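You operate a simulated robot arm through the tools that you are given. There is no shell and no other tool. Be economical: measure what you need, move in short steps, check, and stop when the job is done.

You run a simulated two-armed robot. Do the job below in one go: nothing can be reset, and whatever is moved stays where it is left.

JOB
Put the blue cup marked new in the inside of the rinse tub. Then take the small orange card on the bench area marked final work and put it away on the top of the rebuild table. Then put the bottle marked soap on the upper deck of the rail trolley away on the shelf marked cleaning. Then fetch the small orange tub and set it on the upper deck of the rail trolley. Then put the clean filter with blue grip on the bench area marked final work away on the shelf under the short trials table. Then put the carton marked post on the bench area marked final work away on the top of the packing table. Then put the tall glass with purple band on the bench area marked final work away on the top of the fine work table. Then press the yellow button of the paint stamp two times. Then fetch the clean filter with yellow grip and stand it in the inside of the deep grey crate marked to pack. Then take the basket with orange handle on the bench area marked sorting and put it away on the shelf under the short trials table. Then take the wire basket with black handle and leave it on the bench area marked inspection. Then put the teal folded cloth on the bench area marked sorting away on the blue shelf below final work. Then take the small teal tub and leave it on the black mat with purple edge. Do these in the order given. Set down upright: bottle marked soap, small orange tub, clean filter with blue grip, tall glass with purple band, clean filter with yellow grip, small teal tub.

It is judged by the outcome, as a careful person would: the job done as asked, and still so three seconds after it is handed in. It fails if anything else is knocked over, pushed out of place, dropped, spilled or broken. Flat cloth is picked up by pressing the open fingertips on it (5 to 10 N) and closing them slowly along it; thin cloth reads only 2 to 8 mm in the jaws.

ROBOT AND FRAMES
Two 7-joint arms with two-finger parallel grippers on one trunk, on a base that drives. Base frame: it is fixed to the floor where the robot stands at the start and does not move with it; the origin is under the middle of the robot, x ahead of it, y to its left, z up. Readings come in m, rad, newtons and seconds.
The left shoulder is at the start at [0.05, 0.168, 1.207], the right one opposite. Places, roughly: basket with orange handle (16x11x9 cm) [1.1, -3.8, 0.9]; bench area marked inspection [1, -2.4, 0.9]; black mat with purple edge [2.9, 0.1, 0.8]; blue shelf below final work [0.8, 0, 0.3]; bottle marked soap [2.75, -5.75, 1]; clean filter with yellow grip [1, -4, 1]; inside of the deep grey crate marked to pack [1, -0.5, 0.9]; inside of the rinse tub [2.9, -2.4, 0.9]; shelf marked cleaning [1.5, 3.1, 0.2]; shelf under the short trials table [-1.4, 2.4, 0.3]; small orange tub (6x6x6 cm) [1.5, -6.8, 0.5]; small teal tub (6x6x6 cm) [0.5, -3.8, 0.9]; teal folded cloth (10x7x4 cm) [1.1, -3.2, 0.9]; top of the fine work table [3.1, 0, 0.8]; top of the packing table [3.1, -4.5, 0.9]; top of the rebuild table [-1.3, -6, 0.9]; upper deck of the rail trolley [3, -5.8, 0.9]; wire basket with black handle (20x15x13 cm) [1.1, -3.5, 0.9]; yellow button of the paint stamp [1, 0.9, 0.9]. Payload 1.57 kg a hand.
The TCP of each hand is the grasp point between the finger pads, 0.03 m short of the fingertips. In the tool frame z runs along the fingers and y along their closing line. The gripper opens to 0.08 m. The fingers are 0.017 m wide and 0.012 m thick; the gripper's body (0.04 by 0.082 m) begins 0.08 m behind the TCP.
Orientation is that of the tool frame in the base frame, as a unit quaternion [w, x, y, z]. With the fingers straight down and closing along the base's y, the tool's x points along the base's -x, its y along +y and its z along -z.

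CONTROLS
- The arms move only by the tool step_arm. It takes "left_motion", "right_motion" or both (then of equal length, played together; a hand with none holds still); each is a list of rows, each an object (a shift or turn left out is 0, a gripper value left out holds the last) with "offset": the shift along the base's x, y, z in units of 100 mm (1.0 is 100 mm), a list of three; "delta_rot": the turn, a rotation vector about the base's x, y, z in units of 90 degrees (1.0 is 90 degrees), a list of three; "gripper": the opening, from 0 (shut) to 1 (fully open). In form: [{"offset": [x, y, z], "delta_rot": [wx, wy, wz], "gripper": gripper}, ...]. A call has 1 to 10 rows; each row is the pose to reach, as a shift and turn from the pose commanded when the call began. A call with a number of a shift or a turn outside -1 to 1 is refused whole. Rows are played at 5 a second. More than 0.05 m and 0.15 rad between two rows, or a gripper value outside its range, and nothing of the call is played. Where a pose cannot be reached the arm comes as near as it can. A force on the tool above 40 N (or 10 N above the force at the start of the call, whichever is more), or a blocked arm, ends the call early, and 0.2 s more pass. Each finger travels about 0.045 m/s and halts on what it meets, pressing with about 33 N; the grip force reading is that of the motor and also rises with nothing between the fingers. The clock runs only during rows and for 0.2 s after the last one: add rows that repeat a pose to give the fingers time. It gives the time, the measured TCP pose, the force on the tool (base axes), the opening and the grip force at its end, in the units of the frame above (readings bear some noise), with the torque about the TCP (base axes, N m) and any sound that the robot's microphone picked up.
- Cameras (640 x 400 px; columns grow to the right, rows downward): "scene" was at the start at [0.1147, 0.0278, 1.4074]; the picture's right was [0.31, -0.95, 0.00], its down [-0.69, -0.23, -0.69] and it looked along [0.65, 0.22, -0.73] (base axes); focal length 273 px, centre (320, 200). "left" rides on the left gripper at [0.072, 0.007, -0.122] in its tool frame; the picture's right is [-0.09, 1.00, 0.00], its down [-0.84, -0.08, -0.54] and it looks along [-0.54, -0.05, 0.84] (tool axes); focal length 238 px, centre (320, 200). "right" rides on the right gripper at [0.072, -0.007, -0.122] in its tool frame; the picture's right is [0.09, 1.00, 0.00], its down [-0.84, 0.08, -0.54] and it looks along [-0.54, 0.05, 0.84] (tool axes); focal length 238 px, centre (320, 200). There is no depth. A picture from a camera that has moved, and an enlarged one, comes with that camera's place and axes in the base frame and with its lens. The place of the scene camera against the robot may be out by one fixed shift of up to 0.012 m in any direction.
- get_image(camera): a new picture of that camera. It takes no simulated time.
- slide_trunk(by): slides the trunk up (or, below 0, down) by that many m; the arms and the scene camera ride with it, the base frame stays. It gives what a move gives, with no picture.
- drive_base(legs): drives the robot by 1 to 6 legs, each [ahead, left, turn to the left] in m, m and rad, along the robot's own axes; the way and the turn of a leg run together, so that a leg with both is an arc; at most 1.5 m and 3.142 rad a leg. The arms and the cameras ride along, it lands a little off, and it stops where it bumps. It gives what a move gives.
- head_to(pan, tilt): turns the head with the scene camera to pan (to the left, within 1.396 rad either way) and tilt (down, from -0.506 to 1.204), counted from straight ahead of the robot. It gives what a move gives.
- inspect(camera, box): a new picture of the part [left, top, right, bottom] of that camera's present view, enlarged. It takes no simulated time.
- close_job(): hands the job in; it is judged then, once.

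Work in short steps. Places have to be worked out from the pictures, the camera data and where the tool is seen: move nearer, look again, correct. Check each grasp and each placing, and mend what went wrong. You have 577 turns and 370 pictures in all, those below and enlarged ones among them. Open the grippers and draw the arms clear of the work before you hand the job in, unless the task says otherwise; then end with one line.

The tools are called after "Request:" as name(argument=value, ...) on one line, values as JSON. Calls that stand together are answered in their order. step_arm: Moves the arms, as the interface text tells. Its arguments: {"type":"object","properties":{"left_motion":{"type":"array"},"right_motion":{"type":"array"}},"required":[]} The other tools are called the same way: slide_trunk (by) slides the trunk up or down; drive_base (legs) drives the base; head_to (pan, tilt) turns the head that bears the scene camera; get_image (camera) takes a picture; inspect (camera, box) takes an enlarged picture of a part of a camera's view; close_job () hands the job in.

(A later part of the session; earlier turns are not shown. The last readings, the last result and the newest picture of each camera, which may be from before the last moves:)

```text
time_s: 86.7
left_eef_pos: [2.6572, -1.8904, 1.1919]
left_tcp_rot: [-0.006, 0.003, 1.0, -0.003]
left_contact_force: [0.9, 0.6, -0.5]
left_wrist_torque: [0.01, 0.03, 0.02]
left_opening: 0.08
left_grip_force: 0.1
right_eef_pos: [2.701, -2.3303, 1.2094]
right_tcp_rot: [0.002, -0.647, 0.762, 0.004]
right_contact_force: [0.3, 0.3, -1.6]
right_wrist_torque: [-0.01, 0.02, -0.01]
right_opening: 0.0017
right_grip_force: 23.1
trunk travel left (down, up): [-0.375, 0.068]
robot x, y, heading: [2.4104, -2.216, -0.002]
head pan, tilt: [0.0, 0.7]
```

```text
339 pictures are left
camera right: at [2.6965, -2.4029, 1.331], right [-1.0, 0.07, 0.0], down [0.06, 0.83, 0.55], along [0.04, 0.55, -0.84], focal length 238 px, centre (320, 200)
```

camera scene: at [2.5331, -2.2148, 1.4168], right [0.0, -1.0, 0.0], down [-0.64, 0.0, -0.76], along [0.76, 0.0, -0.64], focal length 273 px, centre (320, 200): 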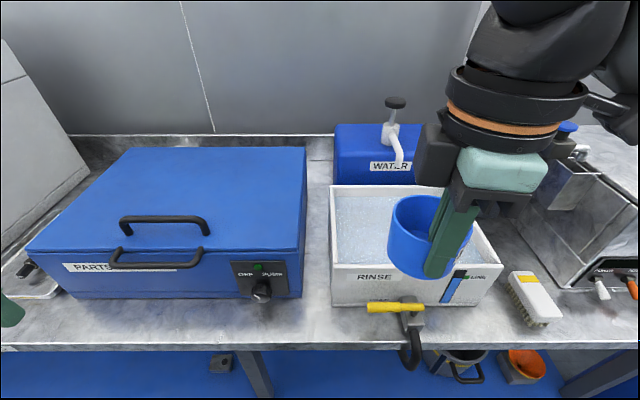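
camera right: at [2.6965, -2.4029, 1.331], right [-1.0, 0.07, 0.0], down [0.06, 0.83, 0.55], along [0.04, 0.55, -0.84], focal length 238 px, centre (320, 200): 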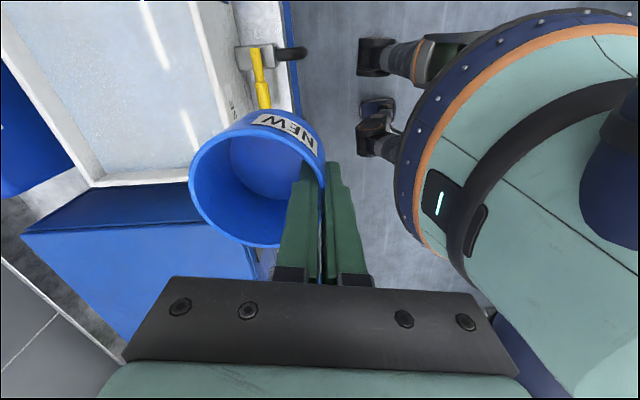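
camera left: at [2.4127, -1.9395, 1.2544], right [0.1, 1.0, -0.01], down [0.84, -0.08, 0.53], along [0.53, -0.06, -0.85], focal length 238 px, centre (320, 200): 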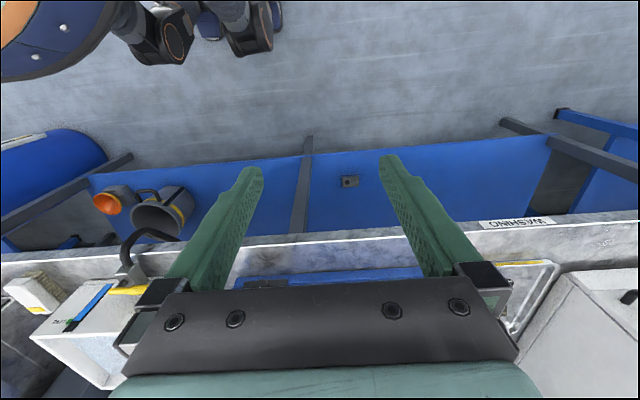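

Front rim at x≈2.83, tub centre y≈−2.385. I creep 4 cm forward, then extend the cup over the tub.

Request:
drive_base(legs=[[0.04, 0, 0]])

Request:
step_arm(right_motion=[{"offset": [0.3, -0.1, 0]}, {"offset": [0.6, -0.25, 0]}, {"offset": [0.9, -0.4, 0]}, {"offset": [1.0, -0.5, 0]}])

Request:
get_image(camera="scene")

Request:
get_image(camera="right")

```text
time_s: 87.6
left_eef_pos: [2.6972, -1.8921, 1.1904]
left_tcp_rot: [-0.006, 0.004, 1.0, -0.003]
left_contact_force: [0.1, -0.1, 0.6]
left_wrist_torque: [0.0, 0.03, 0.02]
left_opening: 0.0802
left_grip_force: 0.0
right_eef_pos: [2.7404, -2.3303, 1.2101]
right_tcp_rot: [0.002, -0.647, 0.762, 0.004]
right_contact_force: [1.2, -0.2, -1.0]
right_wrist_torque: [0.03, 0.06, 0.02]
right_opening: 0.0023
right_grip_force: 23.2
trunk travel left (down, up): [-0.375, 0.068]
robot x, y, heading: [2.4506, -2.2114, -0.006]
head pan, tilt: [0.0, 0.7]
```

```text
time_s: 88.6
left_eef_pos: [2.6977, -1.8901, 1.1904]
left_tcp_rot: [-0.007, 0.004, 1.0, -0.003]
left_contact_force: [0.9, -0.8, 0.0]
left_wrist_torque: [0.01, 0.05, 0.01]
left_opening: 0.0802
left_grip_force: 0.0
right_eef_pos: [2.8406, -2.3814, 1.2096]
right_tcp_rot: [0.002, -0.648, 0.762, 0.003]
right_contact_force: [0.5, 0.5, -0.9]
right_wrist_torque: [0.02, 0.02, 0.01]
right_opening: 0.0018
right_grip_force: 23.3
trunk travel left (down, up): [-0.375, 0.068]
robot x, y, heading: [2.4473, -2.2149, -0.006]
head pan, tilt: [0.0, 0.7]
```

```text
338 pictures are left
camera scene: at [2.5724, -2.2153, 1.4169], right [-0.01, -1.0, 0.0], down [-0.64, 0.0, -0.77], along [0.77, 0.0, -0.64], focal length 273 px, centre (320, 200)
```

scene: 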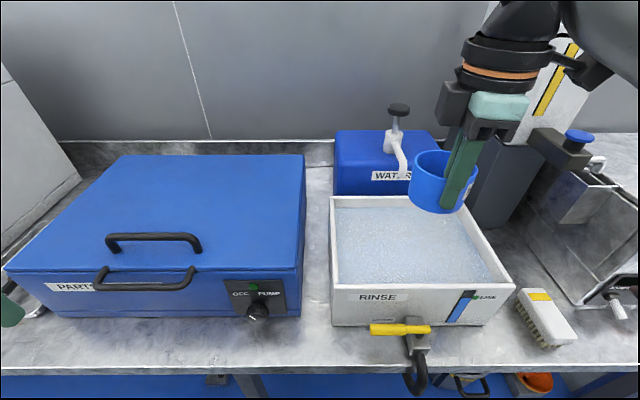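

```text
337 pictures are left
camera right: at [2.8359, -2.4539, 1.3309], right [-1.0, 0.07, 0.0], down [0.06, 0.83, 0.55], along [0.04, 0.55, -0.84], focal length 238 px, centre (320, 200)
```

right: 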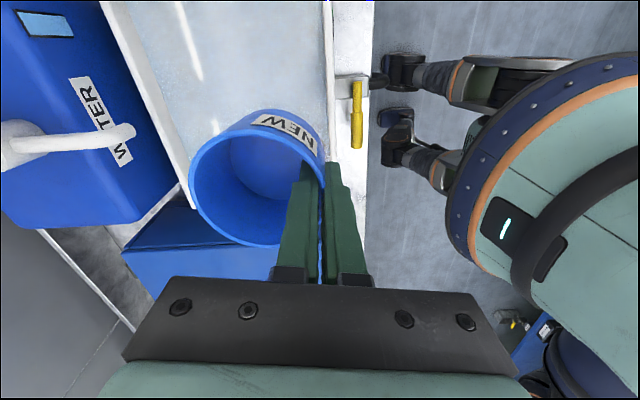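

Reach so far holds. I extend a further 4.5 cm, staying high.

Request:
step_arm(right_motion=[{"offset": [0.25, -0.05, 0]}, {"offset": [0.5, -0.1, 0]}, {"offset": [0.5, -0.1, -0.4]}, {"offset": [0.5, -0.1, -0.8]}])

Request:
get_image(camera="scene")

Request:
get_image(camera="right")

```text
time_s: 89.6
left_eef_pos: [2.6972, -1.8919, 1.1907]
left_tcp_rot: [-0.006, 0.004, 1.0, -0.004]
left_contact_force: [0.0, -0.1, 0.5]
left_wrist_torque: [0.02, 0.02, -0.02]
left_opening: 0.0799
left_grip_force: 0.1
right_eef_pos: [2.8899, -2.391, 1.1307]
right_tcp_rot: [0.002, -0.647, 0.763, 0.004]
right_contact_force: [-0.4, 0.2, -1.1]
right_wrist_torque: [0.01, -0.01, -0.01]
right_opening: 0.0019
right_grip_force: 23.8
trunk travel left (down, up): [-0.375, 0.068]
robot x, y, heading: [2.4511, -2.2198, -0.001]
head pan, tilt: [0.0, 0.7]
```

```text
336 pictures are left
camera scene: at [2.5728, -2.2153, 1.4169], right [-0.01, -1.0, 0.0], down [-0.64, 0.0, -0.76], along [0.76, 0.0, -0.64], focal length 273 px, centre (320, 200)
```

scene: 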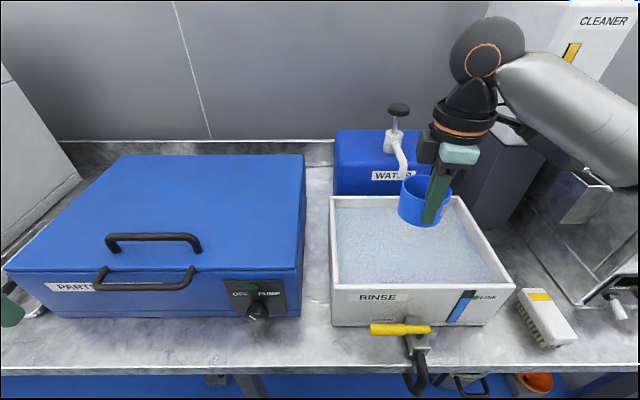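

```text
335 pictures are left
camera right: at [2.8868, -2.4646, 1.2532], right [-1.0, 0.07, 0.0], down [0.06, 0.83, 0.55], along [0.04, 0.55, -0.84], focal length 238 px, centre (320, 200)
```

right: 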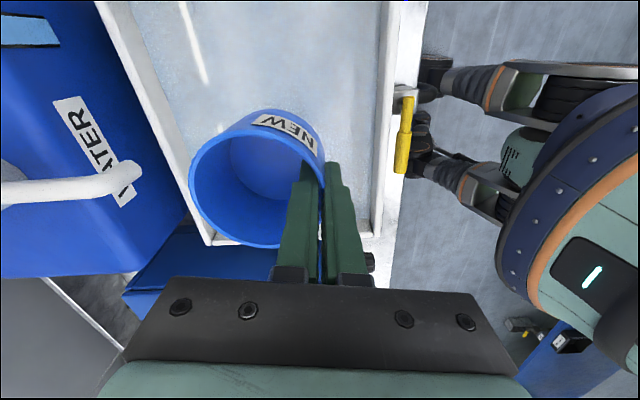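

Cup is above the tub interior. I lower in steps until near the floor, watching force.

Request:
step_arm(right_motion=[{"offset": [0, 0, -0.4]}, {"offset": [0, 0, -0.8]}, {"offset": [0, 0, -1.0]}, {"offset": [0, 0, -1.0]}])

Request:
get_image(camera="scene")

Request:
get_image(camera="right")

```text
time_s: 90.6
left_eef_pos: [2.6977, -1.8917, 1.1912]
left_tcp_rot: [-0.006, 0.004, 1.0, -0.004]
left_contact_force: [0.1, 0.0, 0.9]
left_wrist_torque: [0.01, 0.01, -0.01]
left_opening: 0.0797
left_grip_force: 0.0
right_eef_pos: [2.8883, -2.3912, 1.0311]
right_tcp_rot: [0.003, -0.647, 0.763, 0.004]
right_contact_force: [0.3, 0.0, -0.2]
right_wrist_torque: [0.0, 0.0, 0.02]
right_opening: 0.0019
right_grip_force: 23.8
trunk travel left (down, up): [-0.375, 0.068]
robot x, y, heading: [2.4477, -2.2157, -0.006]
head pan, tilt: [0.0, 0.7]
```

```text
334 pictures are left
camera scene: at [2.5725, -2.2151, 1.4169], right [-0.01, -1.0, 0.0], down [-0.64, 0.0, -0.76], along [0.76, 0.0, -0.64], focal length 273 px, centre (320, 200)
```

scene: 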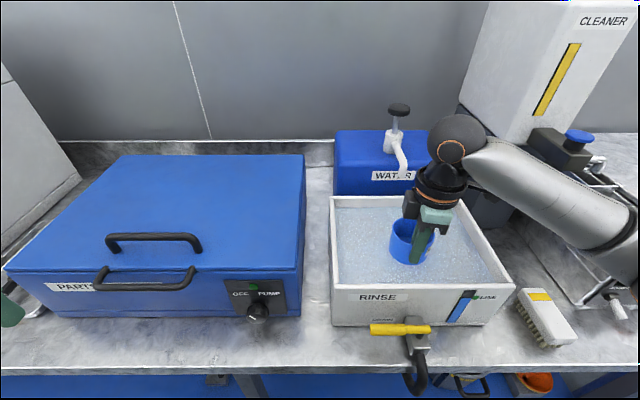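

```text
333 pictures are left
camera right: at [2.8852, -2.4645, 1.1532], right [-1.0, 0.07, 0.0], down [0.06, 0.83, 0.55], along [0.04, 0.55, -0.84], focal length 238 px, centre (320, 200)
```

right: 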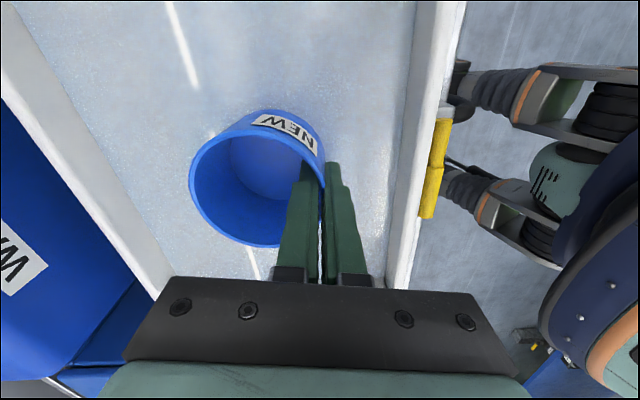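

All clear of the walls. I keep lowering, watching for contact.

Request:
step_arm(right_motion=[{"offset": [0.1, 0, -0.3]}, {"offset": [0.1, 0, -0.5]}, {"offset": [0.1, 0, -0.65]}, {"offset": [0.1, 0, -0.72]}])

Request:
get_image(camera="scene")

Request:
get_image(camera="right")

```text
time_s: 91.6
left_eef_pos: [2.6964, -1.8909, 1.1916]
left_tcp_rot: [-0.006, 0.005, 1.0, -0.004]
left_contact_force: [-0.4, -0.1, -0.3]
left_wrist_torque: [-0.01, 0.03, 0.01]
left_opening: 0.08
left_grip_force: 0.1
right_eef_pos: [2.8983, -2.3913, 0.9563]
right_tcp_rot: [0.002, -0.647, 0.763, 0.003]
right_contact_force: [-0.4, -0.4, 0.2]
right_wrist_torque: [0.02, 0.01, -0.03]
right_opening: 0.0019
right_grip_force: 23.2
trunk travel left (down, up): [-0.375, 0.068]
robot x, y, heading: [2.4486, -2.2171, -0.007]
head pan, tilt: [0.0, 0.7]
```

```text
332 pictures are left
camera scene: at [2.5726, -2.2152, 1.4169], right [-0.01, -1.0, 0.0], down [-0.64, 0.0, -0.76], along [0.76, 0.0, -0.64], focal length 273 px, centre (320, 200)
```

scene: 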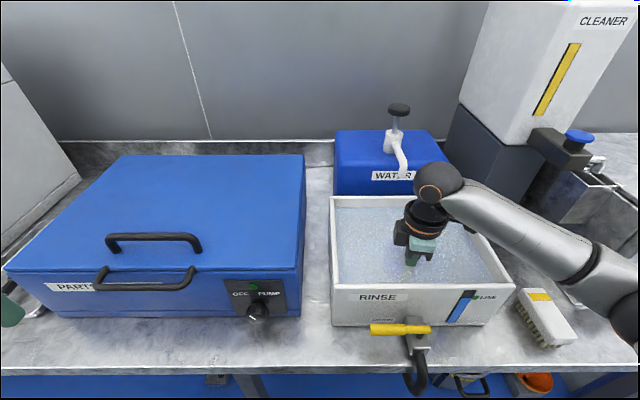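

```text
331 pictures are left
camera right: at [2.8954, -2.4652, 1.0781], right [-1.0, 0.07, 0.0], down [0.06, 0.83, 0.55], along [0.04, 0.55, -0.84], focal length 238 px, centre (320, 200)
```

right: 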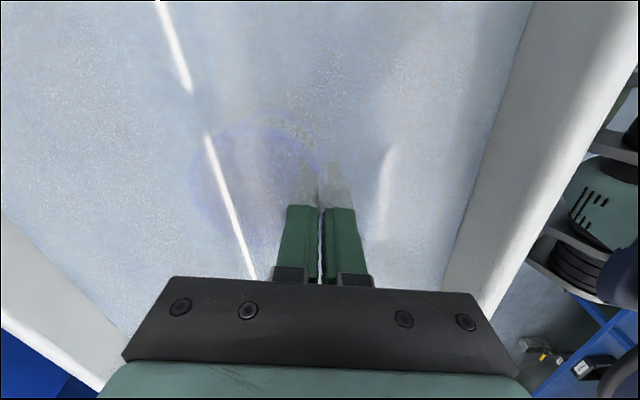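

The cup is under the water, no contact yet. I continue down slowly.

Request:
step_arm(right_motion=[{"offset": [0.1, 0, -0.05]}, {"offset": [0.1, 0, -0.1]}, {"offset": [0.1, 0, -0.15]}, {"offset": [0.1, 0, -0.2]}, {"offset": [0.1, 0, -0.25]}])

```text
time_s: 92.8
left_eef_pos: [2.6954, -1.8908, 1.1923]
left_tcp_rot: [-0.005, 0.005, 1.0, -0.004]
left_contact_force: [0.9, -0.2, -0.8]
left_wrist_torque: [0.03, -0.01, 0.03]
left_opening: 0.0799
left_grip_force: 0.0
right_eef_pos: [2.9099, -2.389, 0.9346]
right_tcp_rot: [0.006, -0.647, 0.762, 0.002]
right_contact_force: [-1.3, 0.9, 18.1]
right_wrist_torque: [-0.2, -0.97, -0.06]
right_opening: 0.0025
right_grip_force: 24.2
trunk travel left (down, up): [-0.375, 0.068]
robot x, y, heading: [2.447, -2.2136, -0.005]
head pan, tilt: [0.0, 0.7]
```

Cup touches the floor (18 N). I ease up 3 mm, open partially, then lift out.

Request:
step_arm(right_motion=[{"offset": [0, 0, 0.05]}, {"offset": [0, 0, 0.05], "gripper": 0.2}, {"offset": [0, 0, 0.05], "gripper": 0.3}, {"offset": [0, 0, 0.05], "gripper": 0.3}, {"offset": [0, 0, 0.3], "gripper": 0.3}, {"offset": [0, 0, 0.7], "gripper": 0.3}, {"offset": [0, 0, 1.0], "gripper": 0.3}])

Request:
step_arm(right_motion=[{"offset": [0, 0, 0.4]}, {"offset": [0, 0, 0.8]}, {"offset": [-0.3, 0.1, 1.0]}, {"offset": [-0.7, 0.2, 1.0]}, {"offset": [-1.0, 0.3, 1.0]}])

Request:
get_image(camera="scene")

Request:
get_image(camera="right")

```text
time_s: 94.4
left_eef_pos: [2.6962, -1.8903, 1.1908]
left_tcp_rot: [-0.006, 0.004, 1.0, -0.004]
left_contact_force: [-0.5, -1.1, -0.5]
left_wrist_torque: [-0.02, 0.01, 0.0]
left_opening: 0.0798
left_grip_force: 0.0
right_eef_pos: [2.9063, -2.3907, 1.0328]
right_tcp_rot: [0.003, -0.647, 0.762, 0.004]
right_contact_force: [-0.4, 0.3, 0.3]
right_wrist_torque: [0.0, -0.06, -0.01]
right_opening: 0.024
right_grip_force: 0.1
trunk travel left (down, up): [-0.375, 0.068]
robot x, y, heading: [2.449, -2.216, -0.004]
head pan, tilt: [0.0, 0.7]
```

```text
time_s: 95.6
left_eef_pos: [2.6963, -1.8916, 1.1906]
left_tcp_rot: [-0.005, 0.005, 1.0, -0.003]
left_contact_force: [0.5, 0.1, 0.0]
left_wrist_torque: [-0.01, -0.01, 0.01]
left_opening: 0.08
left_grip_force: 0.1
right_eef_pos: [2.8107, -2.3592, 1.1318]
right_tcp_rot: [0.002, -0.647, 0.763, 0.003]
right_contact_force: [0.4, 0.0, 0.5]
right_wrist_torque: [-0.01, 0.01, 0.0]
right_opening: 0.0241
right_grip_force: 0.0
trunk travel left (down, up): [-0.375, 0.068]
robot x, y, heading: [2.4495, -2.2168, -0.009]
head pan, tilt: [0.0, 0.7]
```

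```text
330 pictures are left
camera scene: at [2.5723, -2.215, 1.4169], right [-0.01, -1.0, 0.0], down [-0.64, 0.0, -0.77], along [0.77, 0.0, -0.64], focal length 273 px, centre (320, 200)
```

scene: 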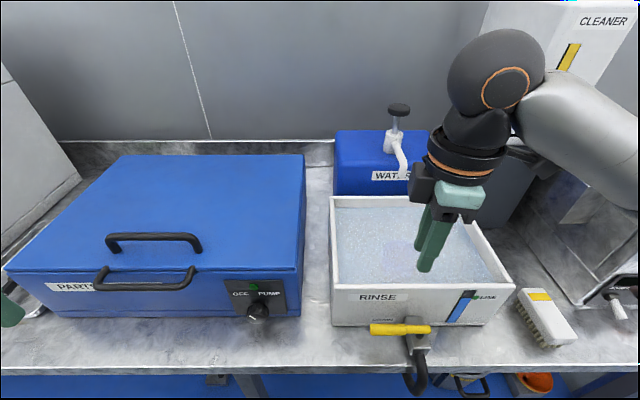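

```text
329 pictures are left
camera right: at [2.8067, -2.4328, 1.2542], right [-1.0, 0.07, 0.0], down [0.06, 0.83, 0.55], along [0.04, 0.55, -0.84], focal length 238 px, centre (320, 200)
```

right: 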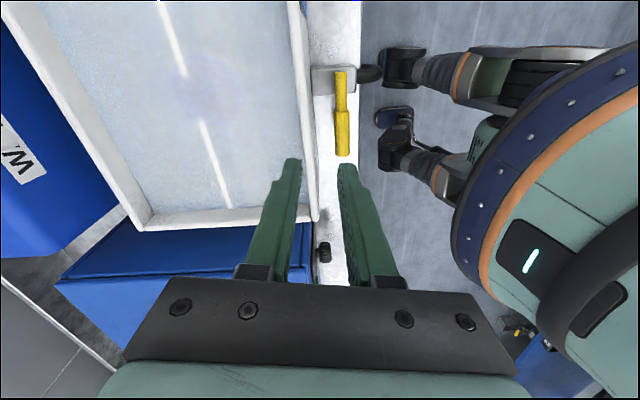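

The cup rests submerged in the rinse tub. Now back to final work for the card: I retract the hand and strafe back the same way, heading kept at 0.

Request:
step_arm(right_motion=[{"offset": [-0.5, 0.1, 0.3]}, {"offset": [-0.9, 0.1, 0.6]}])

Request:
drive_base(legs=[[-0.53, 0, 0], [0, 1.47, 0], [0, 1.48, 0], [0, 1.47, 0]])

```text
refused: row 1 steps farther than a row can; nothing moved
```

```text
time_s: 119.6
left_eef_pos: [2.3167, 2.5376, 1.192]
left_tcp_rot: [-0.006, 0.027, 1.0, -0.004]
left_contact_force: [-0.2, 0.0, 0.2]
left_wrist_torque: [-0.03, 0.0, 0.0]
left_opening: 0.0802
left_grip_force: 0.1
right_eef_pos: [2.409, 2.064, 1.132]
right_tcp_rot: [0.004, -0.629, 0.777, 0.003]
right_contact_force: [-0.2, -0.5, 0.5]
right_wrist_torque: [0.01, -0.01, 0.0]
right_opening: 0.0239
right_grip_force: 0.1
trunk travel left (down, up): [-0.375, 0.068]
robot x, y, heading: [2.0535, 2.2227, -0.052]
head pan, tilt: [0.0, 0.7]
```

Step refused but the drive went fine. I tuck the hand, fix the heading, reverse west, then strafe south to y≈0.15.

Request:
step_arm(right_motion=[{"offset": [-0.4, 0.05, 0.2]}, {"offset": [-0.8, 0.1, 0.4]}])

Request:
drive_base(legs=[[0, 0, 0.052], [-1.15, 0, 0], [-1.15, 0, 0]])

```text
time_s: 120.2
left_eef_pos: [2.3159, 2.5364, 1.1915]
left_tcp_rot: [-0.005, 0.027, 1.0, -0.003]
left_contact_force: [-0.2, 0.0, 0.0]
left_wrist_torque: [-0.01, -0.01, 0.0]
left_opening: 0.0801
left_grip_force: 0.1
right_eef_pos: [2.3258, 2.0745, 1.1741]
right_tcp_rot: [0.003, -0.629, 0.778, 0.003]
right_contact_force: [0.1, 0.4, 0.2]
right_wrist_torque: [-0.01, -0.04, 0.02]
right_opening: 0.0238
right_grip_force: 0.0
trunk travel left (down, up): [-0.375, 0.068]
robot x, y, heading: [2.0533, 2.2231, -0.052]
head pan, tilt: [0.0, 0.7]
```

```text
time_s: 132.0
left_eef_pos: [-0.0157, 2.5512, 1.1918]
left_tcp_rot: [-0.006, 0.005, 1.0, -0.004]
left_contact_force: [0.5, -1.3, -0.1]
left_wrist_torque: [-0.04, 0.0, 0.01]
left_opening: 0.08
left_grip_force: 0.0
right_eef_pos: [0.0164, 2.0898, 1.174]
right_tcp_rot: [0.002, -0.646, 0.764, 0.004]
right_contact_force: [-0.2, 0.0, 0.0]
right_wrist_torque: [0.01, -0.02, -0.01]
right_opening: 0.0238
right_grip_force: 0.2
trunk travel left (down, up): [-0.375, 0.068]
robot x, y, heading: [-0.2647, 2.2239, -0.007]
head pan, tilt: [0.0, 0.7]
```

Now strafe south to y≈0.26, then forward toward the bench edge.

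Request:
drive_base(legs=[[0, -0.98, 0.007], [0, -0.98, 0], [0.3, 0, 0]])

Request:
head_to(pan=-0.2, tilt=0.95)

Request:
get_image(camera="scene")

```text
time_s: 143.4
left_eef_pos: [0.2625, 0.5921, 1.192]
left_tcp_rot: [-0.006, 0.005, 1.0, -0.004]
left_contact_force: [0.1, -0.8, 0.1]
left_wrist_torque: [0.02, 0.03, -0.05]
left_opening: 0.0799
left_grip_force: 0.0
right_eef_pos: [0.2923, 0.131, 1.1741]
right_tcp_rot: [0.003, -0.645, 0.764, 0.003]
right_contact_force: [0.1, 0.8, -0.6]
right_wrist_torque: [0.0, -0.01, 0.02]
right_opening: 0.0241
right_grip_force: 0.0
trunk travel left (down, up): [-0.375, 0.068]
robot x, y, heading: [0.0138, 0.2677, -0.007]
head pan, tilt: [0.0, 0.7]
```

```text
time_s: 144.2
left_eef_pos: [0.2625, 0.5917, 1.1908]
left_tcp_rot: [-0.006, 0.006, 1.0, -0.003]
left_contact_force: [0.4, -0.3, 0.5]
left_wrist_torque: [0.02, 0.0, 0.02]
left_opening: 0.0799
left_grip_force: 0.0
right_eef_pos: [0.2918, 0.1301, 1.1749]
right_tcp_rot: [0.003, -0.646, 0.764, 0.003]
right_contact_force: [-0.5, 0.1, 0.0]
right_wrist_torque: [0.01, -0.01, 0.0]
right_opening: 0.0242
right_grip_force: 0.0
trunk travel left (down, up): [-0.375, 0.068]
robot x, y, heading: [0.0084, 0.2688, -0.009]
head pan, tilt: [-0.201, 0.949]
```

```text
328 pictures are left
camera scene: at [0.1226, 0.2546, 1.3971], right [-0.21, -0.98, 0.0], down [-0.8, 0.17, -0.58], along [0.57, -0.12, -0.81], focal length 273 px, centre (320, 200)
```

scene: 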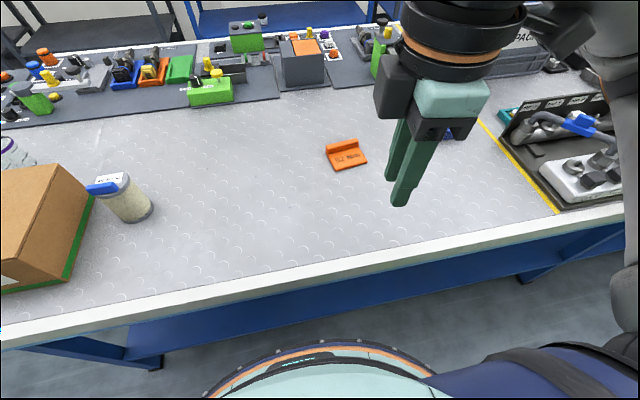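

The card is near (0.605,0.088). I move up to the edge and extend the right hand over it, fingers closing along x across its ridge.

Request:
drive_base(legs=[[0.065, 0, 0.008]])

Request:
step_arm(right_motion=[{"offset": [0.4, -0.05, -0.2]}, {"offset": [0.8, -0.1, -0.4]}, {"offset": [1.0, -0.2, -0.7]}])

Request:
get_image(camera="right")

```text
time_s: 145.2
left_eef_pos: [0.3253, 0.594, 1.1918]
left_tcp_rot: [-0.006, 0.002, 1.0, -0.003]
left_contact_force: [0.7, -0.4, -1.3]
left_wrist_torque: [0.01, -0.01, -0.02]
left_opening: 0.08
left_grip_force: 0.0
right_eef_pos: [0.3599, 0.1321, 1.1746]
right_tcp_rot: [0.003, -0.648, 0.762, 0.004]
right_contact_force: [0.8, 0.1, 0.1]
right_wrist_torque: [0.02, -0.01, 0.01]
right_opening: 0.0239
right_grip_force: 0.0
trunk travel left (down, up): [-0.375, 0.068]
robot x, y, heading: [0.08, 0.2652, 0.003]
head pan, tilt: [-0.201, 0.949]
```

```text
time_s: 146.0
left_eef_pos: [0.3244, 0.5938, 1.192]
left_tcp_rot: [-0.006, 0.002, 1.0, -0.004]
left_contact_force: [-0.7, -0.6, 1.2]
left_wrist_torque: [0.05, 0.03, 0.02]
left_opening: 0.0799
left_grip_force: 0.0
right_eef_pos: [0.4597, 0.1133, 1.1005]
right_tcp_rot: [0.003, -0.649, 0.761, 0.004]
right_contact_force: [-0.4, 0.2, 0.4]
right_wrist_torque: [0.01, 0.04, 0.0]
right_opening: 0.024
right_grip_force: 0.1
trunk travel left (down, up): [-0.375, 0.068]
robot x, y, heading: [0.0775, 0.2676, 0.002]
head pan, tilt: [-0.201, 0.949]
```

```text
327 pictures are left
camera right: at [0.456, 0.0396, 1.2227], right [-1.0, 0.07, 0.0], down [0.06, 0.83, 0.55], along [0.04, 0.55, -0.84], focal length 238 px, centre (320, 200)
```

right: 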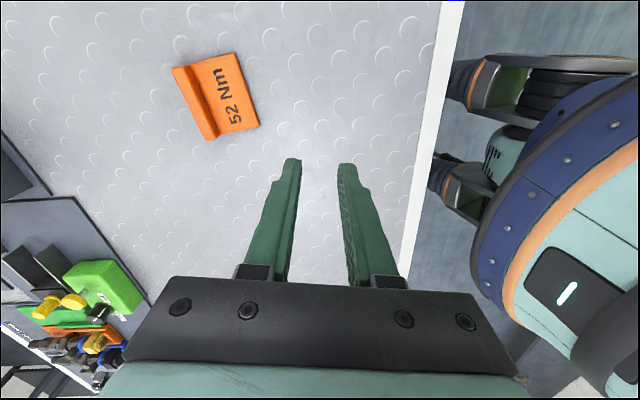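

The card's ridge runs ~11° off y, centred about (0.619,0.095). I extend further and turn the gripper by +20° to suit it.

Request:
step_arm(right_motion=[{"offset": [0.4, -0.05, 0], "delta_rot": [0, 0, 0.08]}, {"offset": [0.8, -0.1, 0], "delta_rot": [0, 0, 0.16]}, {"offset": [1.0, -0.15, 0], "delta_rot": [0, 0, 0.22], "gripper": 0.8}])

Request:
step_arm(right_motion=[{"offset": [0.4, 0, 0]}, {"offset": [0.6, 0, 0], "gripper": 0.8}, {"offset": [0.6, 0, 0], "gripper": 0.8}])

Request:
get_image(camera="right")

Request:
get_image(camera="scene")

```text
time_s: 146.8
left_eef_pos: [0.3249, 0.5944, 1.1914]
left_tcp_rot: [-0.004, 0.002, 1.0, -0.003]
left_contact_force: [0.2, 0.0, -1.0]
left_wrist_torque: [-0.01, -0.04, 0.01]
left_opening: 0.0801
left_grip_force: 0.2
right_eef_pos: [0.5595, 0.0963, 1.1014]
right_tcp_rot: [-0.002, 0.77, -0.638, -0.005]
right_contact_force: [-0.5, -0.6, -0.4]
right_wrist_torque: [0.0, 0.0, 0.04]
right_opening: 0.0581
right_grip_force: 0.1
trunk travel left (down, up): [-0.375, 0.068]
robot x, y, heading: [0.0806, 0.2668, -0.0]
head pan, tilt: [-0.201, 0.949]
```

```text
time_s: 147.6
left_eef_pos: [0.3249, 0.5941, 1.1923]
left_tcp_rot: [-0.005, 0.001, 1.0, -0.003]
left_contact_force: [0.6, 0.1, -0.5]
left_wrist_torque: [-0.01, -0.02, 0.01]
left_opening: 0.08
left_grip_force: 0.1
right_eef_pos: [0.6185, 0.0945, 1.1016]
right_tcp_rot: [-0.002, 0.77, -0.638, -0.005]
right_contact_force: [0.4, 0.7, -1.3]
right_wrist_torque: [0.01, -0.01, 0.02]
right_opening: 0.064
right_grip_force: 0.1
trunk travel left (down, up): [-0.375, 0.068]
robot x, y, heading: [0.0796, 0.2657, 0.003]
head pan, tilt: [-0.201, 0.949]
```

```text
326 pictures are left
camera right: at [0.6403, 0.025, 1.2247], right [-0.96, -0.28, 0.0], down [-0.23, 0.8, 0.55], along [-0.15, 0.53, -0.84], focal length 238 px, centre (320, 200)
```

right: 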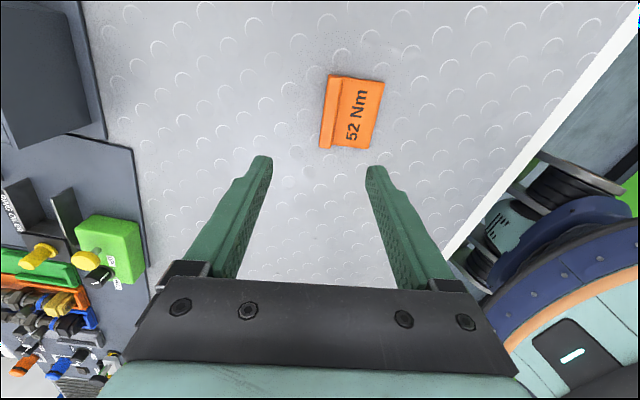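

```text
325 pictures are left
camera scene: at [0.1883, 0.2552, 1.3971], right [-0.2, -0.98, 0.0], down [-0.8, 0.16, -0.58], along [0.57, -0.12, -0.81], focal length 273 px, centre (320, 200)
```

scene: 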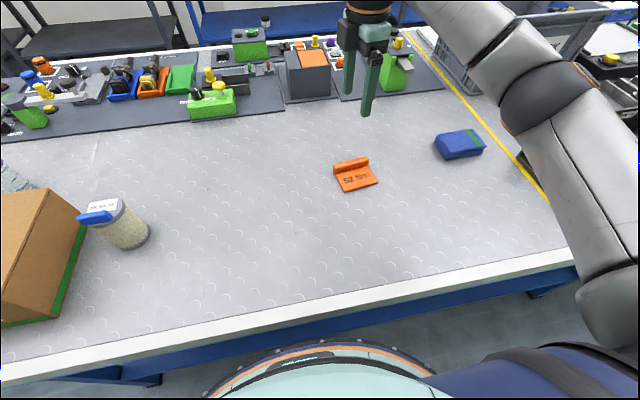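

Gripper is aligned with the ridge; it lies ~1.5 cm toward me. I correct and descend to about z=0.96.

Request:
step_arm(right_motion=[{"offset": [-0.15, 0, -0.4], "gripper": 0.6}, {"offset": [-0.15, 0, -0.8], "gripper": 0.6}, {"offset": [-0.15, 0, -1.0], "gripper": 0.6}])

Request:
step_arm(right_motion=[{"offset": [0, 0, -0.4]}, {"offset": [0, 0, -0.4]}])

Request:
get_image(camera="right")

```text
time_s: 148.4
left_eef_pos: [0.3245, 0.5943, 1.1913]
left_tcp_rot: [-0.005, 0.001, 1.0, -0.004]
left_contact_force: [-0.1, -0.6, 0.9]
left_wrist_torque: [-0.01, 0.02, 0.0]
left_opening: 0.0799
left_grip_force: 0.0
right_eef_pos: [0.6036, 0.0959, 1.0027]
right_tcp_rot: [-0.002, 0.77, -0.639, -0.004]
right_contact_force: [-0.1, 0.5, 0.7]
right_wrist_torque: [-0.03, -0.03, 0.01]
right_opening: 0.0478
right_grip_force: 0.0
trunk travel left (down, up): [-0.375, 0.068]
robot x, y, heading: [0.0775, 0.268, 0.001]
head pan, tilt: [-0.201, 0.949]
```

```text
time_s: 149.0
left_eef_pos: [0.3254, 0.5938, 1.1909]
left_tcp_rot: [-0.004, 0.001, 1.0, -0.003]
left_contact_force: [0.4, -0.5, 0.6]
left_wrist_torque: [-0.01, -0.02, 0.01]
left_opening: 0.0799
left_grip_force: 0.0
right_eef_pos: [0.603, 0.0965, 0.9651]
right_tcp_rot: [-0.003, 0.77, -0.638, -0.003]
right_contact_force: [-0.5, 0.8, 0.3]
right_wrist_torque: [-0.03, 0.02, -0.01]
right_opening: 0.048
right_grip_force: 0.1
trunk travel left (down, up): [-0.375, 0.068]
robot x, y, heading: [0.079, 0.2641, -0.0]
head pan, tilt: [-0.201, 0.949]
```

```text
324 pictures are left
camera right: at [0.6243, 0.0256, 1.0854], right [-0.96, -0.28, 0.0], down [-0.23, 0.8, 0.55], along [-0.15, 0.53, -0.84], focal length 238 px, centre (320, 200)
```

right: 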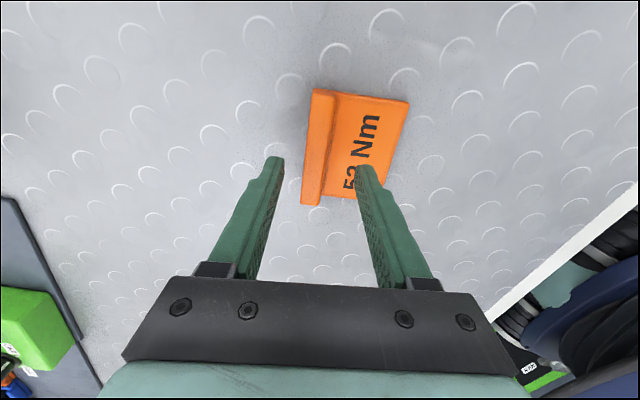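

Ridge is centred between the fingers. I descend the remaining 4–5 cm softly.

Request:
step_arm(right_motion=[{"offset": [0, 0, -0.2]}, {"offset": [0, 0, -0.35]}, {"offset": [0, 0, -0.45]}])

Request:
get_image(camera="right")

```text
time_s: 149.7
left_eef_pos: [0.3233, 0.5943, 1.1933]
left_tcp_rot: [-0.004, 0.002, 1.0, -0.004]
left_contact_force: [0.9, 0.0, -0.3]
left_wrist_torque: [0.01, 0.06, 0.01]
left_opening: 0.08
left_grip_force: 0.0
right_eef_pos: [0.6049, 0.098, 0.9376]
right_tcp_rot: [-0.01, 0.77, -0.637, -0.001]
right_contact_force: [-7.0, -0.1, 19.2]
right_wrist_torque: [-0.15, 0.81, -0.06]
right_opening: 0.0548
right_grip_force: 4.4
trunk travel left (down, up): [-0.375, 0.068]
robot x, y, heading: [0.0752, 0.2687, 0.002]
head pan, tilt: [-0.201, 0.949]
stopped in row 3 (right hand): the force on the tool passed its limit (the readings are from after the stop); the commanded pose is now the measured one
```

```text
323 pictures are left
camera right: at [0.6255, 0.0259, 1.0595], right [-0.96, -0.28, -0.02], down [-0.24, 0.8, 0.55], along [-0.14, 0.53, -0.83], focal length 238 px, centre (320, 200)
```

right: 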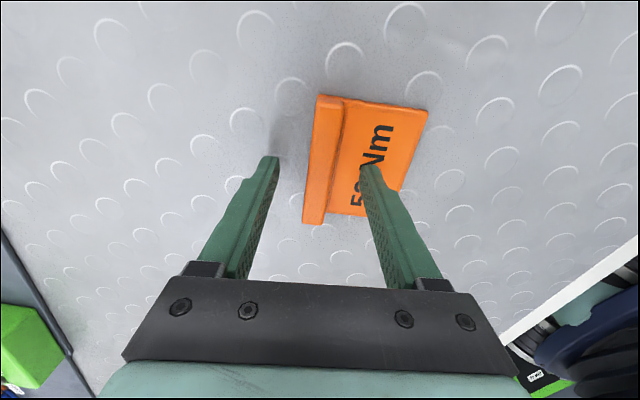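

Tip is on the card at z≈0.908. I back off 4 mm and close on the ridge.

Request:
step_arm(right_motion=[{"offset": [-0.02, 0, 0.05]}, {"offset": [-0.02, 0, 0.05], "gripper": 0.35}, {"offset": [-0.02, 0, 0.05], "gripper": 0.2}, {"offset": [-0.02, 0, 0.05], "gripper": 0.0}, {"offset": [-0.02, 0, 0.05], "gripper": 0.0}, {"offset": [-0.02, 0, 0.05], "gripper": 0.0}, {"offset": [-0.02, 0, 0.05], "gripper": 0.0}])

Request:
get_image(camera="right")

```text
time_s: 151.3
left_eef_pos: [0.3242, 0.595, 1.1919]
left_tcp_rot: [-0.005, 0.003, 1.0, -0.003]
left_contact_force: [1.2, 0.6, 0.6]
left_wrist_torque: [0.04, 0.01, 0.04]
left_opening: 0.0799
left_grip_force: 0.0
right_eef_pos: [0.604, 0.0964, 0.938]
right_tcp_rot: [-0.007, 0.77, -0.638, -0.001]
right_contact_force: [0.1, 0.7, 0.4]
right_wrist_torque: [-0.02, 0.06, -0.03]
right_opening: 0.0148
right_grip_force: 31.3
trunk travel left (down, up): [-0.375, 0.068]
robot x, y, heading: [0.0797, 0.2656, 0.001]
head pan, tilt: [-0.201, 0.949]
```

```text
322 pictures are left
camera right: at [0.6238, 0.0258, 1.0604], right [-0.96, -0.28, -0.01], down [-0.24, 0.8, 0.55], along [-0.14, 0.53, -0.84], focal length 238 px, centre (320, 200)
```

right: 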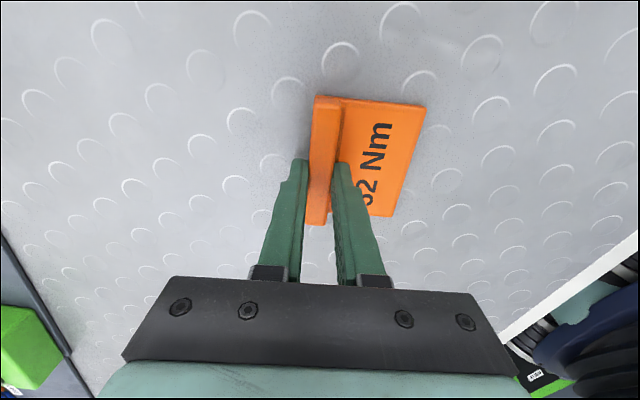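

Gripped at 15 mm. I lift and pull back.

Request:
step_arm(right_motion=[{"offset": [0, 0, 0.4]}, {"offset": [0, 0, 0.8]}, {"offset": [-0.3, 0, 1.0]}, {"offset": [-0.7, 0.05, 1.0]}, {"offset": [-1.0, 0.1, 1.0]}])

Request:
step_arm(right_motion=[{"offset": [-0.3, 0, 0.4]}, {"offset": [-0.6, 0, 0.8]}, {"offset": [-1.0, 0.05, 1.0]}, {"offset": [-1.0, 0.1, 1.0]}])

Request:
get_image(camera="right")

```text
time_s: 152.5
left_eef_pos: [0.3238, 0.5945, 1.1911]
left_tcp_rot: [-0.005, 0.003, 1.0, -0.003]
left_contact_force: [-0.7, -0.9, 0.0]
left_wrist_torque: [0.0, 0.01, -0.01]
left_opening: 0.0799
left_grip_force: 0.0
right_eef_pos: [0.5036, 0.1062, 1.04]
right_tcp_rot: [-0.008, 0.77, -0.638, -0.001]
right_contact_force: [0.7, 0.2, -0.9]
right_wrist_torque: [-0.01, -0.01, 0.01]
right_opening: 0.0148
right_grip_force: 31.3
trunk travel left (down, up): [-0.375, 0.068]
robot x, y, heading: [0.0765, 0.267, -0.001]
head pan, tilt: [-0.201, 0.949]
```

```text
time_s: 153.5
left_eef_pos: [0.3254, 0.5944, 1.193]
left_tcp_rot: [-0.006, 0.003, 1.0, -0.003]
left_contact_force: [1.2, 0.2, 0.3]
left_wrist_torque: [-0.01, -0.01, 0.02]
left_opening: 0.0801
left_grip_force: 0.0
right_eef_pos: [0.4039, 0.1169, 1.1389]
right_tcp_rot: [-0.008, 0.77, -0.638, -0.001]
right_contact_force: [-0.2, -0.1, 0.0]
right_wrist_torque: [-0.01, -0.04, -0.02]
right_opening: 0.0146
right_grip_force: 30.6
trunk travel left (down, up): [-0.375, 0.068]
robot x, y, heading: [0.0783, 0.2633, -0.003]
head pan, tilt: [-0.201, 0.949]
```

```text
321 pictures are left
camera right: at [0.4237, 0.0466, 1.2606], right [-0.96, -0.27, -0.01], down [-0.24, 0.8, 0.55], along [-0.14, 0.53, -0.84], focal length 238 px, centre (320, 200)
```

right: 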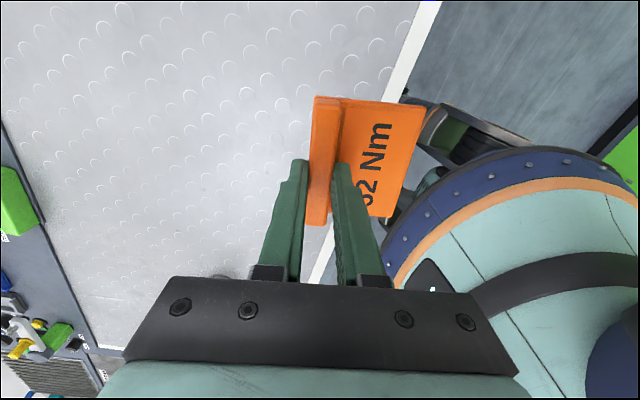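

Card is held. I back into the west aisle and strafe south toward the rebuild table.

Request:
drive_base(legs=[[-0.43, 0, 0], [0, -1.48, 0], [0, -1.48, 0]])

Request:
head_to(pan=-1.39, tilt=0.45)

Request:
get_image(camera="scene")

```text
time_s: 170.0
left_eef_pos: [-0.146, -2.3773, 1.1923]
left_tcp_rot: [-0.006, 0.017, 1.0, -0.003]
left_contact_force: [0.1, 1.1, 0.8]
left_wrist_torque: [0.04, 0.02, 0.02]
left_opening: 0.0799
left_grip_force: 0.0
right_eef_pos: [-0.0838, -2.8545, 1.1386]
right_tcp_rot: [-0.008, 0.759, -0.651, 0.001]
right_contact_force: [1.0, -0.2, -0.7]
right_wrist_torque: [0.01, 0.0, 0.03]
right_opening: 0.015
right_grip_force: 30.6
trunk travel left (down, up): [-0.375, 0.068]
robot x, y, heading: [-0.4035, -2.6956, -0.034]
head pan, tilt: [-0.201, 0.949]
```

```text
time_s: 171.4
left_eef_pos: [-0.1472, -2.3756, 1.1911]
left_tcp_rot: [-0.005, 0.017, 1.0, -0.003]
left_contact_force: [-0.1, 0.3, 0.0]
left_wrist_torque: [0.04, -0.01, -0.01]
left_opening: 0.0798
left_grip_force: 0.1
right_eef_pos: [-0.0831, -2.8546, 1.1389]
right_tcp_rot: [-0.008, 0.759, -0.651, 0.0]
right_contact_force: [0.1, -1.2, -0.9]
right_wrist_torque: [0.03, -0.01, 0.02]
right_opening: 0.015
right_grip_force: 31.1
trunk travel left (down, up): [-0.375, 0.068]
robot x, y, heading: [-0.405, -2.6959, -0.037]
head pan, tilt: [-1.389, 0.45]
```

```text
320 pictures are left
camera scene: at [-0.3516, -2.7848, 1.439], right [-0.99, -0.15, 0.0], down [-0.07, 0.43, -0.9], along [0.14, -0.89, -0.44], focal length 273 px, centre (320, 200)
```

scene: 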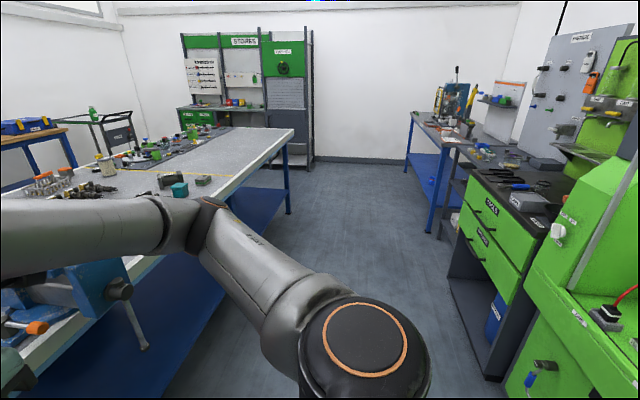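

The rebuild table is the blue-legged one on the right (edge x≈−1.0, y −5.1…−6.6). I continue south past the bench end, then turn round to face it.

Request:
drive_base(legs=[[0, -1.45, 0.037], [0, -1.45, 0], [0.2, 0, 0], [0, 0, 1.571]])

Request:
head_to(pan=1.2, tilt=0.5)

Request:
get_image(camera="scene")

```text
time_s: 190.6
left_eef_pos: [-0.477, -5.3849, 1.1917]
left_tcp_rot: [0.001, 0.711, -0.703, 0.006]
left_contact_force: [0.5, -0.2, -0.2]
left_wrist_torque: [0.02, 0.0, -0.01]
left_opening: 0.0799
left_grip_force: 0.1
right_eef_pos: [-0.0031, -5.2979, 1.1395]
right_tcp_rot: [-0.005, 0.995, 0.102, -0.006]
right_contact_force: [1.4, -0.7, 0.0]
right_wrist_torque: [-0.02, -0.02, -0.01]
right_opening: 0.0147
right_grip_force: 30.9
trunk travel left (down, up): [-0.375, 0.068]
robot x, y, heading: [-0.1469, -5.6236, 1.591]
head pan, tilt: [-1.389, 0.45]
```

```text
time_s: 192.9
left_eef_pos: [-0.4754, -5.3853, 1.1914]
left_tcp_rot: [0.002, 0.711, -0.703, 0.007]
left_contact_force: [0.5, -0.2, -0.3]
left_wrist_torque: [0.0, 0.01, 0.0]
left_opening: 0.0797
left_grip_force: 0.1
right_eef_pos: [-0.0024, -5.2987, 1.1384]
right_tcp_rot: [-0.006, 0.995, 0.101, -0.006]
right_contact_force: [-0.2, 0.9, -0.4]
right_wrist_torque: [-0.01, -0.04, -0.02]
right_opening: 0.0147
right_grip_force: 30.9
trunk travel left (down, up): [-0.375, 0.068]
robot x, y, heading: [-0.1475, -5.6278, 1.59]
head pan, tilt: [1.201, 0.499]
```

```text
319 pictures are left
camera scene: at [-0.2329, -5.5526, 1.4346], right [0.35, 0.94, 0.0], down [0.45, -0.17, -0.88], along [-0.82, 0.31, -0.48], focal length 273 px, centre (320, 200)
```

scene: 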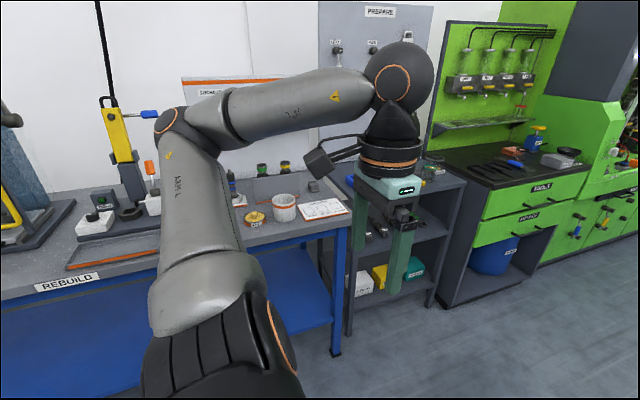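

Rebuild table confirmed by its label. I finish the turn to face it.

Request:
drive_base(legs=[[0, 0, 1.55]])

Request:
head_to(pan=0.0, tilt=0.55)

Request:
get_image(camera="scene")

```text
time_s: 197.0
left_eef_pos: [-0.3999, -5.948, 1.1919]
left_tcp_rot: [-0.004, 1.0, -0.013, 0.005]
left_contact_force: [0.0, 0.1, 0.9]
left_wrist_torque: [0.01, -0.01, 0.01]
left_opening: 0.08
left_grip_force: 0.0
right_eef_pos: [-0.4676, -5.4699, 1.1386]
right_tcp_rot: [0.0, 0.647, 0.763, -0.009]
right_contact_force: [-0.1, -0.8, -0.6]
right_wrist_torque: [-0.02, 0.0, 0.03]
right_opening: 0.0149
right_grip_force: 30.4
trunk travel left (down, up): [-0.375, 0.068]
robot x, y, heading: [-0.1483, -5.6253, 3.12]
head pan, tilt: [1.201, 0.499]
```

```text
time_s: 198.4
left_eef_pos: [-0.4002, -5.9482, 1.1921]
left_tcp_rot: [-0.003, 1.0, -0.013, 0.005]
left_contact_force: [0.7, 0.4, -0.1]
left_wrist_torque: [0.0, -0.02, 0.01]
left_opening: 0.0799
left_grip_force: 0.1
right_eef_pos: [-0.4685, -5.4701, 1.1383]
right_tcp_rot: [0.001, 0.647, 0.762, -0.007]
right_contact_force: [-0.1, -1.2, 0.2]
right_wrist_torque: [-0.02, 0.01, -0.02]
right_opening: 0.0144
right_grip_force: 31.2
trunk travel left (down, up): [-0.375, 0.068]
robot x, y, heading: [-0.1434, -5.6284, 3.12]
head pan, tilt: [0.0, 0.55]
```

```text
318 pictures are left
camera scene: at [-0.2768, -5.6214, 1.43], right [0.02, 1.0, 0.0], down [0.52, -0.01, -0.85], along [-0.85, 0.02, -0.52], focal length 273 px, centre (320, 200)
```

scene: 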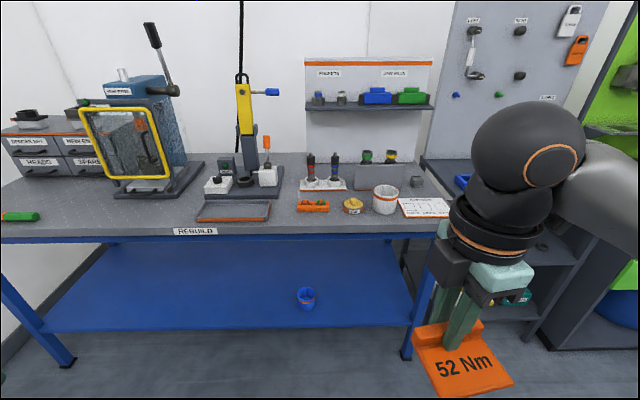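

Free space lies on the table's front left, around (−1.1,−6.2); edge x≈−0.95. I strafe left and approach.

Request:
drive_base(legs=[[0, 0.65, 0.02], [0.42, 0, 0]])

Request:
head_to(pan=0.0, tilt=0.8)

Request:
get_image(camera="scene")

```text
time_s: 204.3
left_eef_pos: [-0.8158, -6.6201, 1.1914]
left_tcp_rot: [-0.004, 1.0, 0.002, 0.005]
left_contact_force: [0.0, -0.4, 0.4]
left_wrist_torque: [0.04, -0.01, -0.01]
left_opening: 0.0802
left_grip_force: 0.1
right_eef_pos: [-0.8996, -6.1431, 1.1378]
right_tcp_rot: [0.001, 0.635, 0.772, -0.008]
right_contact_force: [-0.4, -0.2, -0.5]
right_wrist_torque: [0.0, -0.03, 0.0]
right_opening: 0.0146
right_grip_force: 30.6
trunk travel left (down, up): [-0.375, 0.068]
robot x, y, heading: [-0.5709, -6.2914, -3.133]
head pan, tilt: [0.0, 0.55]
```

```text
time_s: 205.1
left_eef_pos: [-0.8174, -6.6196, 1.1919]
left_tcp_rot: [-0.003, 1.0, 0.002, 0.005]
left_contact_force: [-0.6, -0.1, -0.3]
left_wrist_torque: [-0.04, 0.03, 0.01]
left_opening: 0.0799
left_grip_force: 0.0
right_eef_pos: [-0.8991, -6.1442, 1.1397]
right_tcp_rot: [0.0, 0.636, 0.772, -0.008]
right_contact_force: [0.2, 0.9, 0.3]
right_wrist_torque: [-0.03, -0.01, 0.0]
right_opening: 0.0147
right_grip_force: 30.5
trunk travel left (down, up): [-0.375, 0.068]
robot x, y, heading: [-0.5742, -6.2928, -3.136]
head pan, tilt: [0.0, 0.799]
```

```text
317 pictures are left
camera scene: at [-0.6947, -6.2889, 1.4087], right [-0.01, 1.0, 0.0], down [0.72, 0.0, -0.7], along [-0.7, 0.0, -0.72], focal length 273 px, centre (320, 200)
```

scene: 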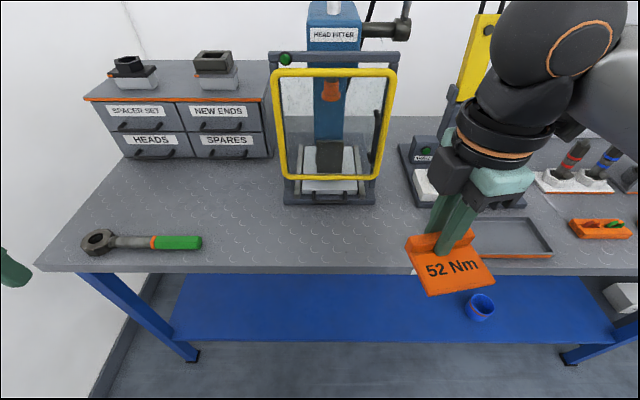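

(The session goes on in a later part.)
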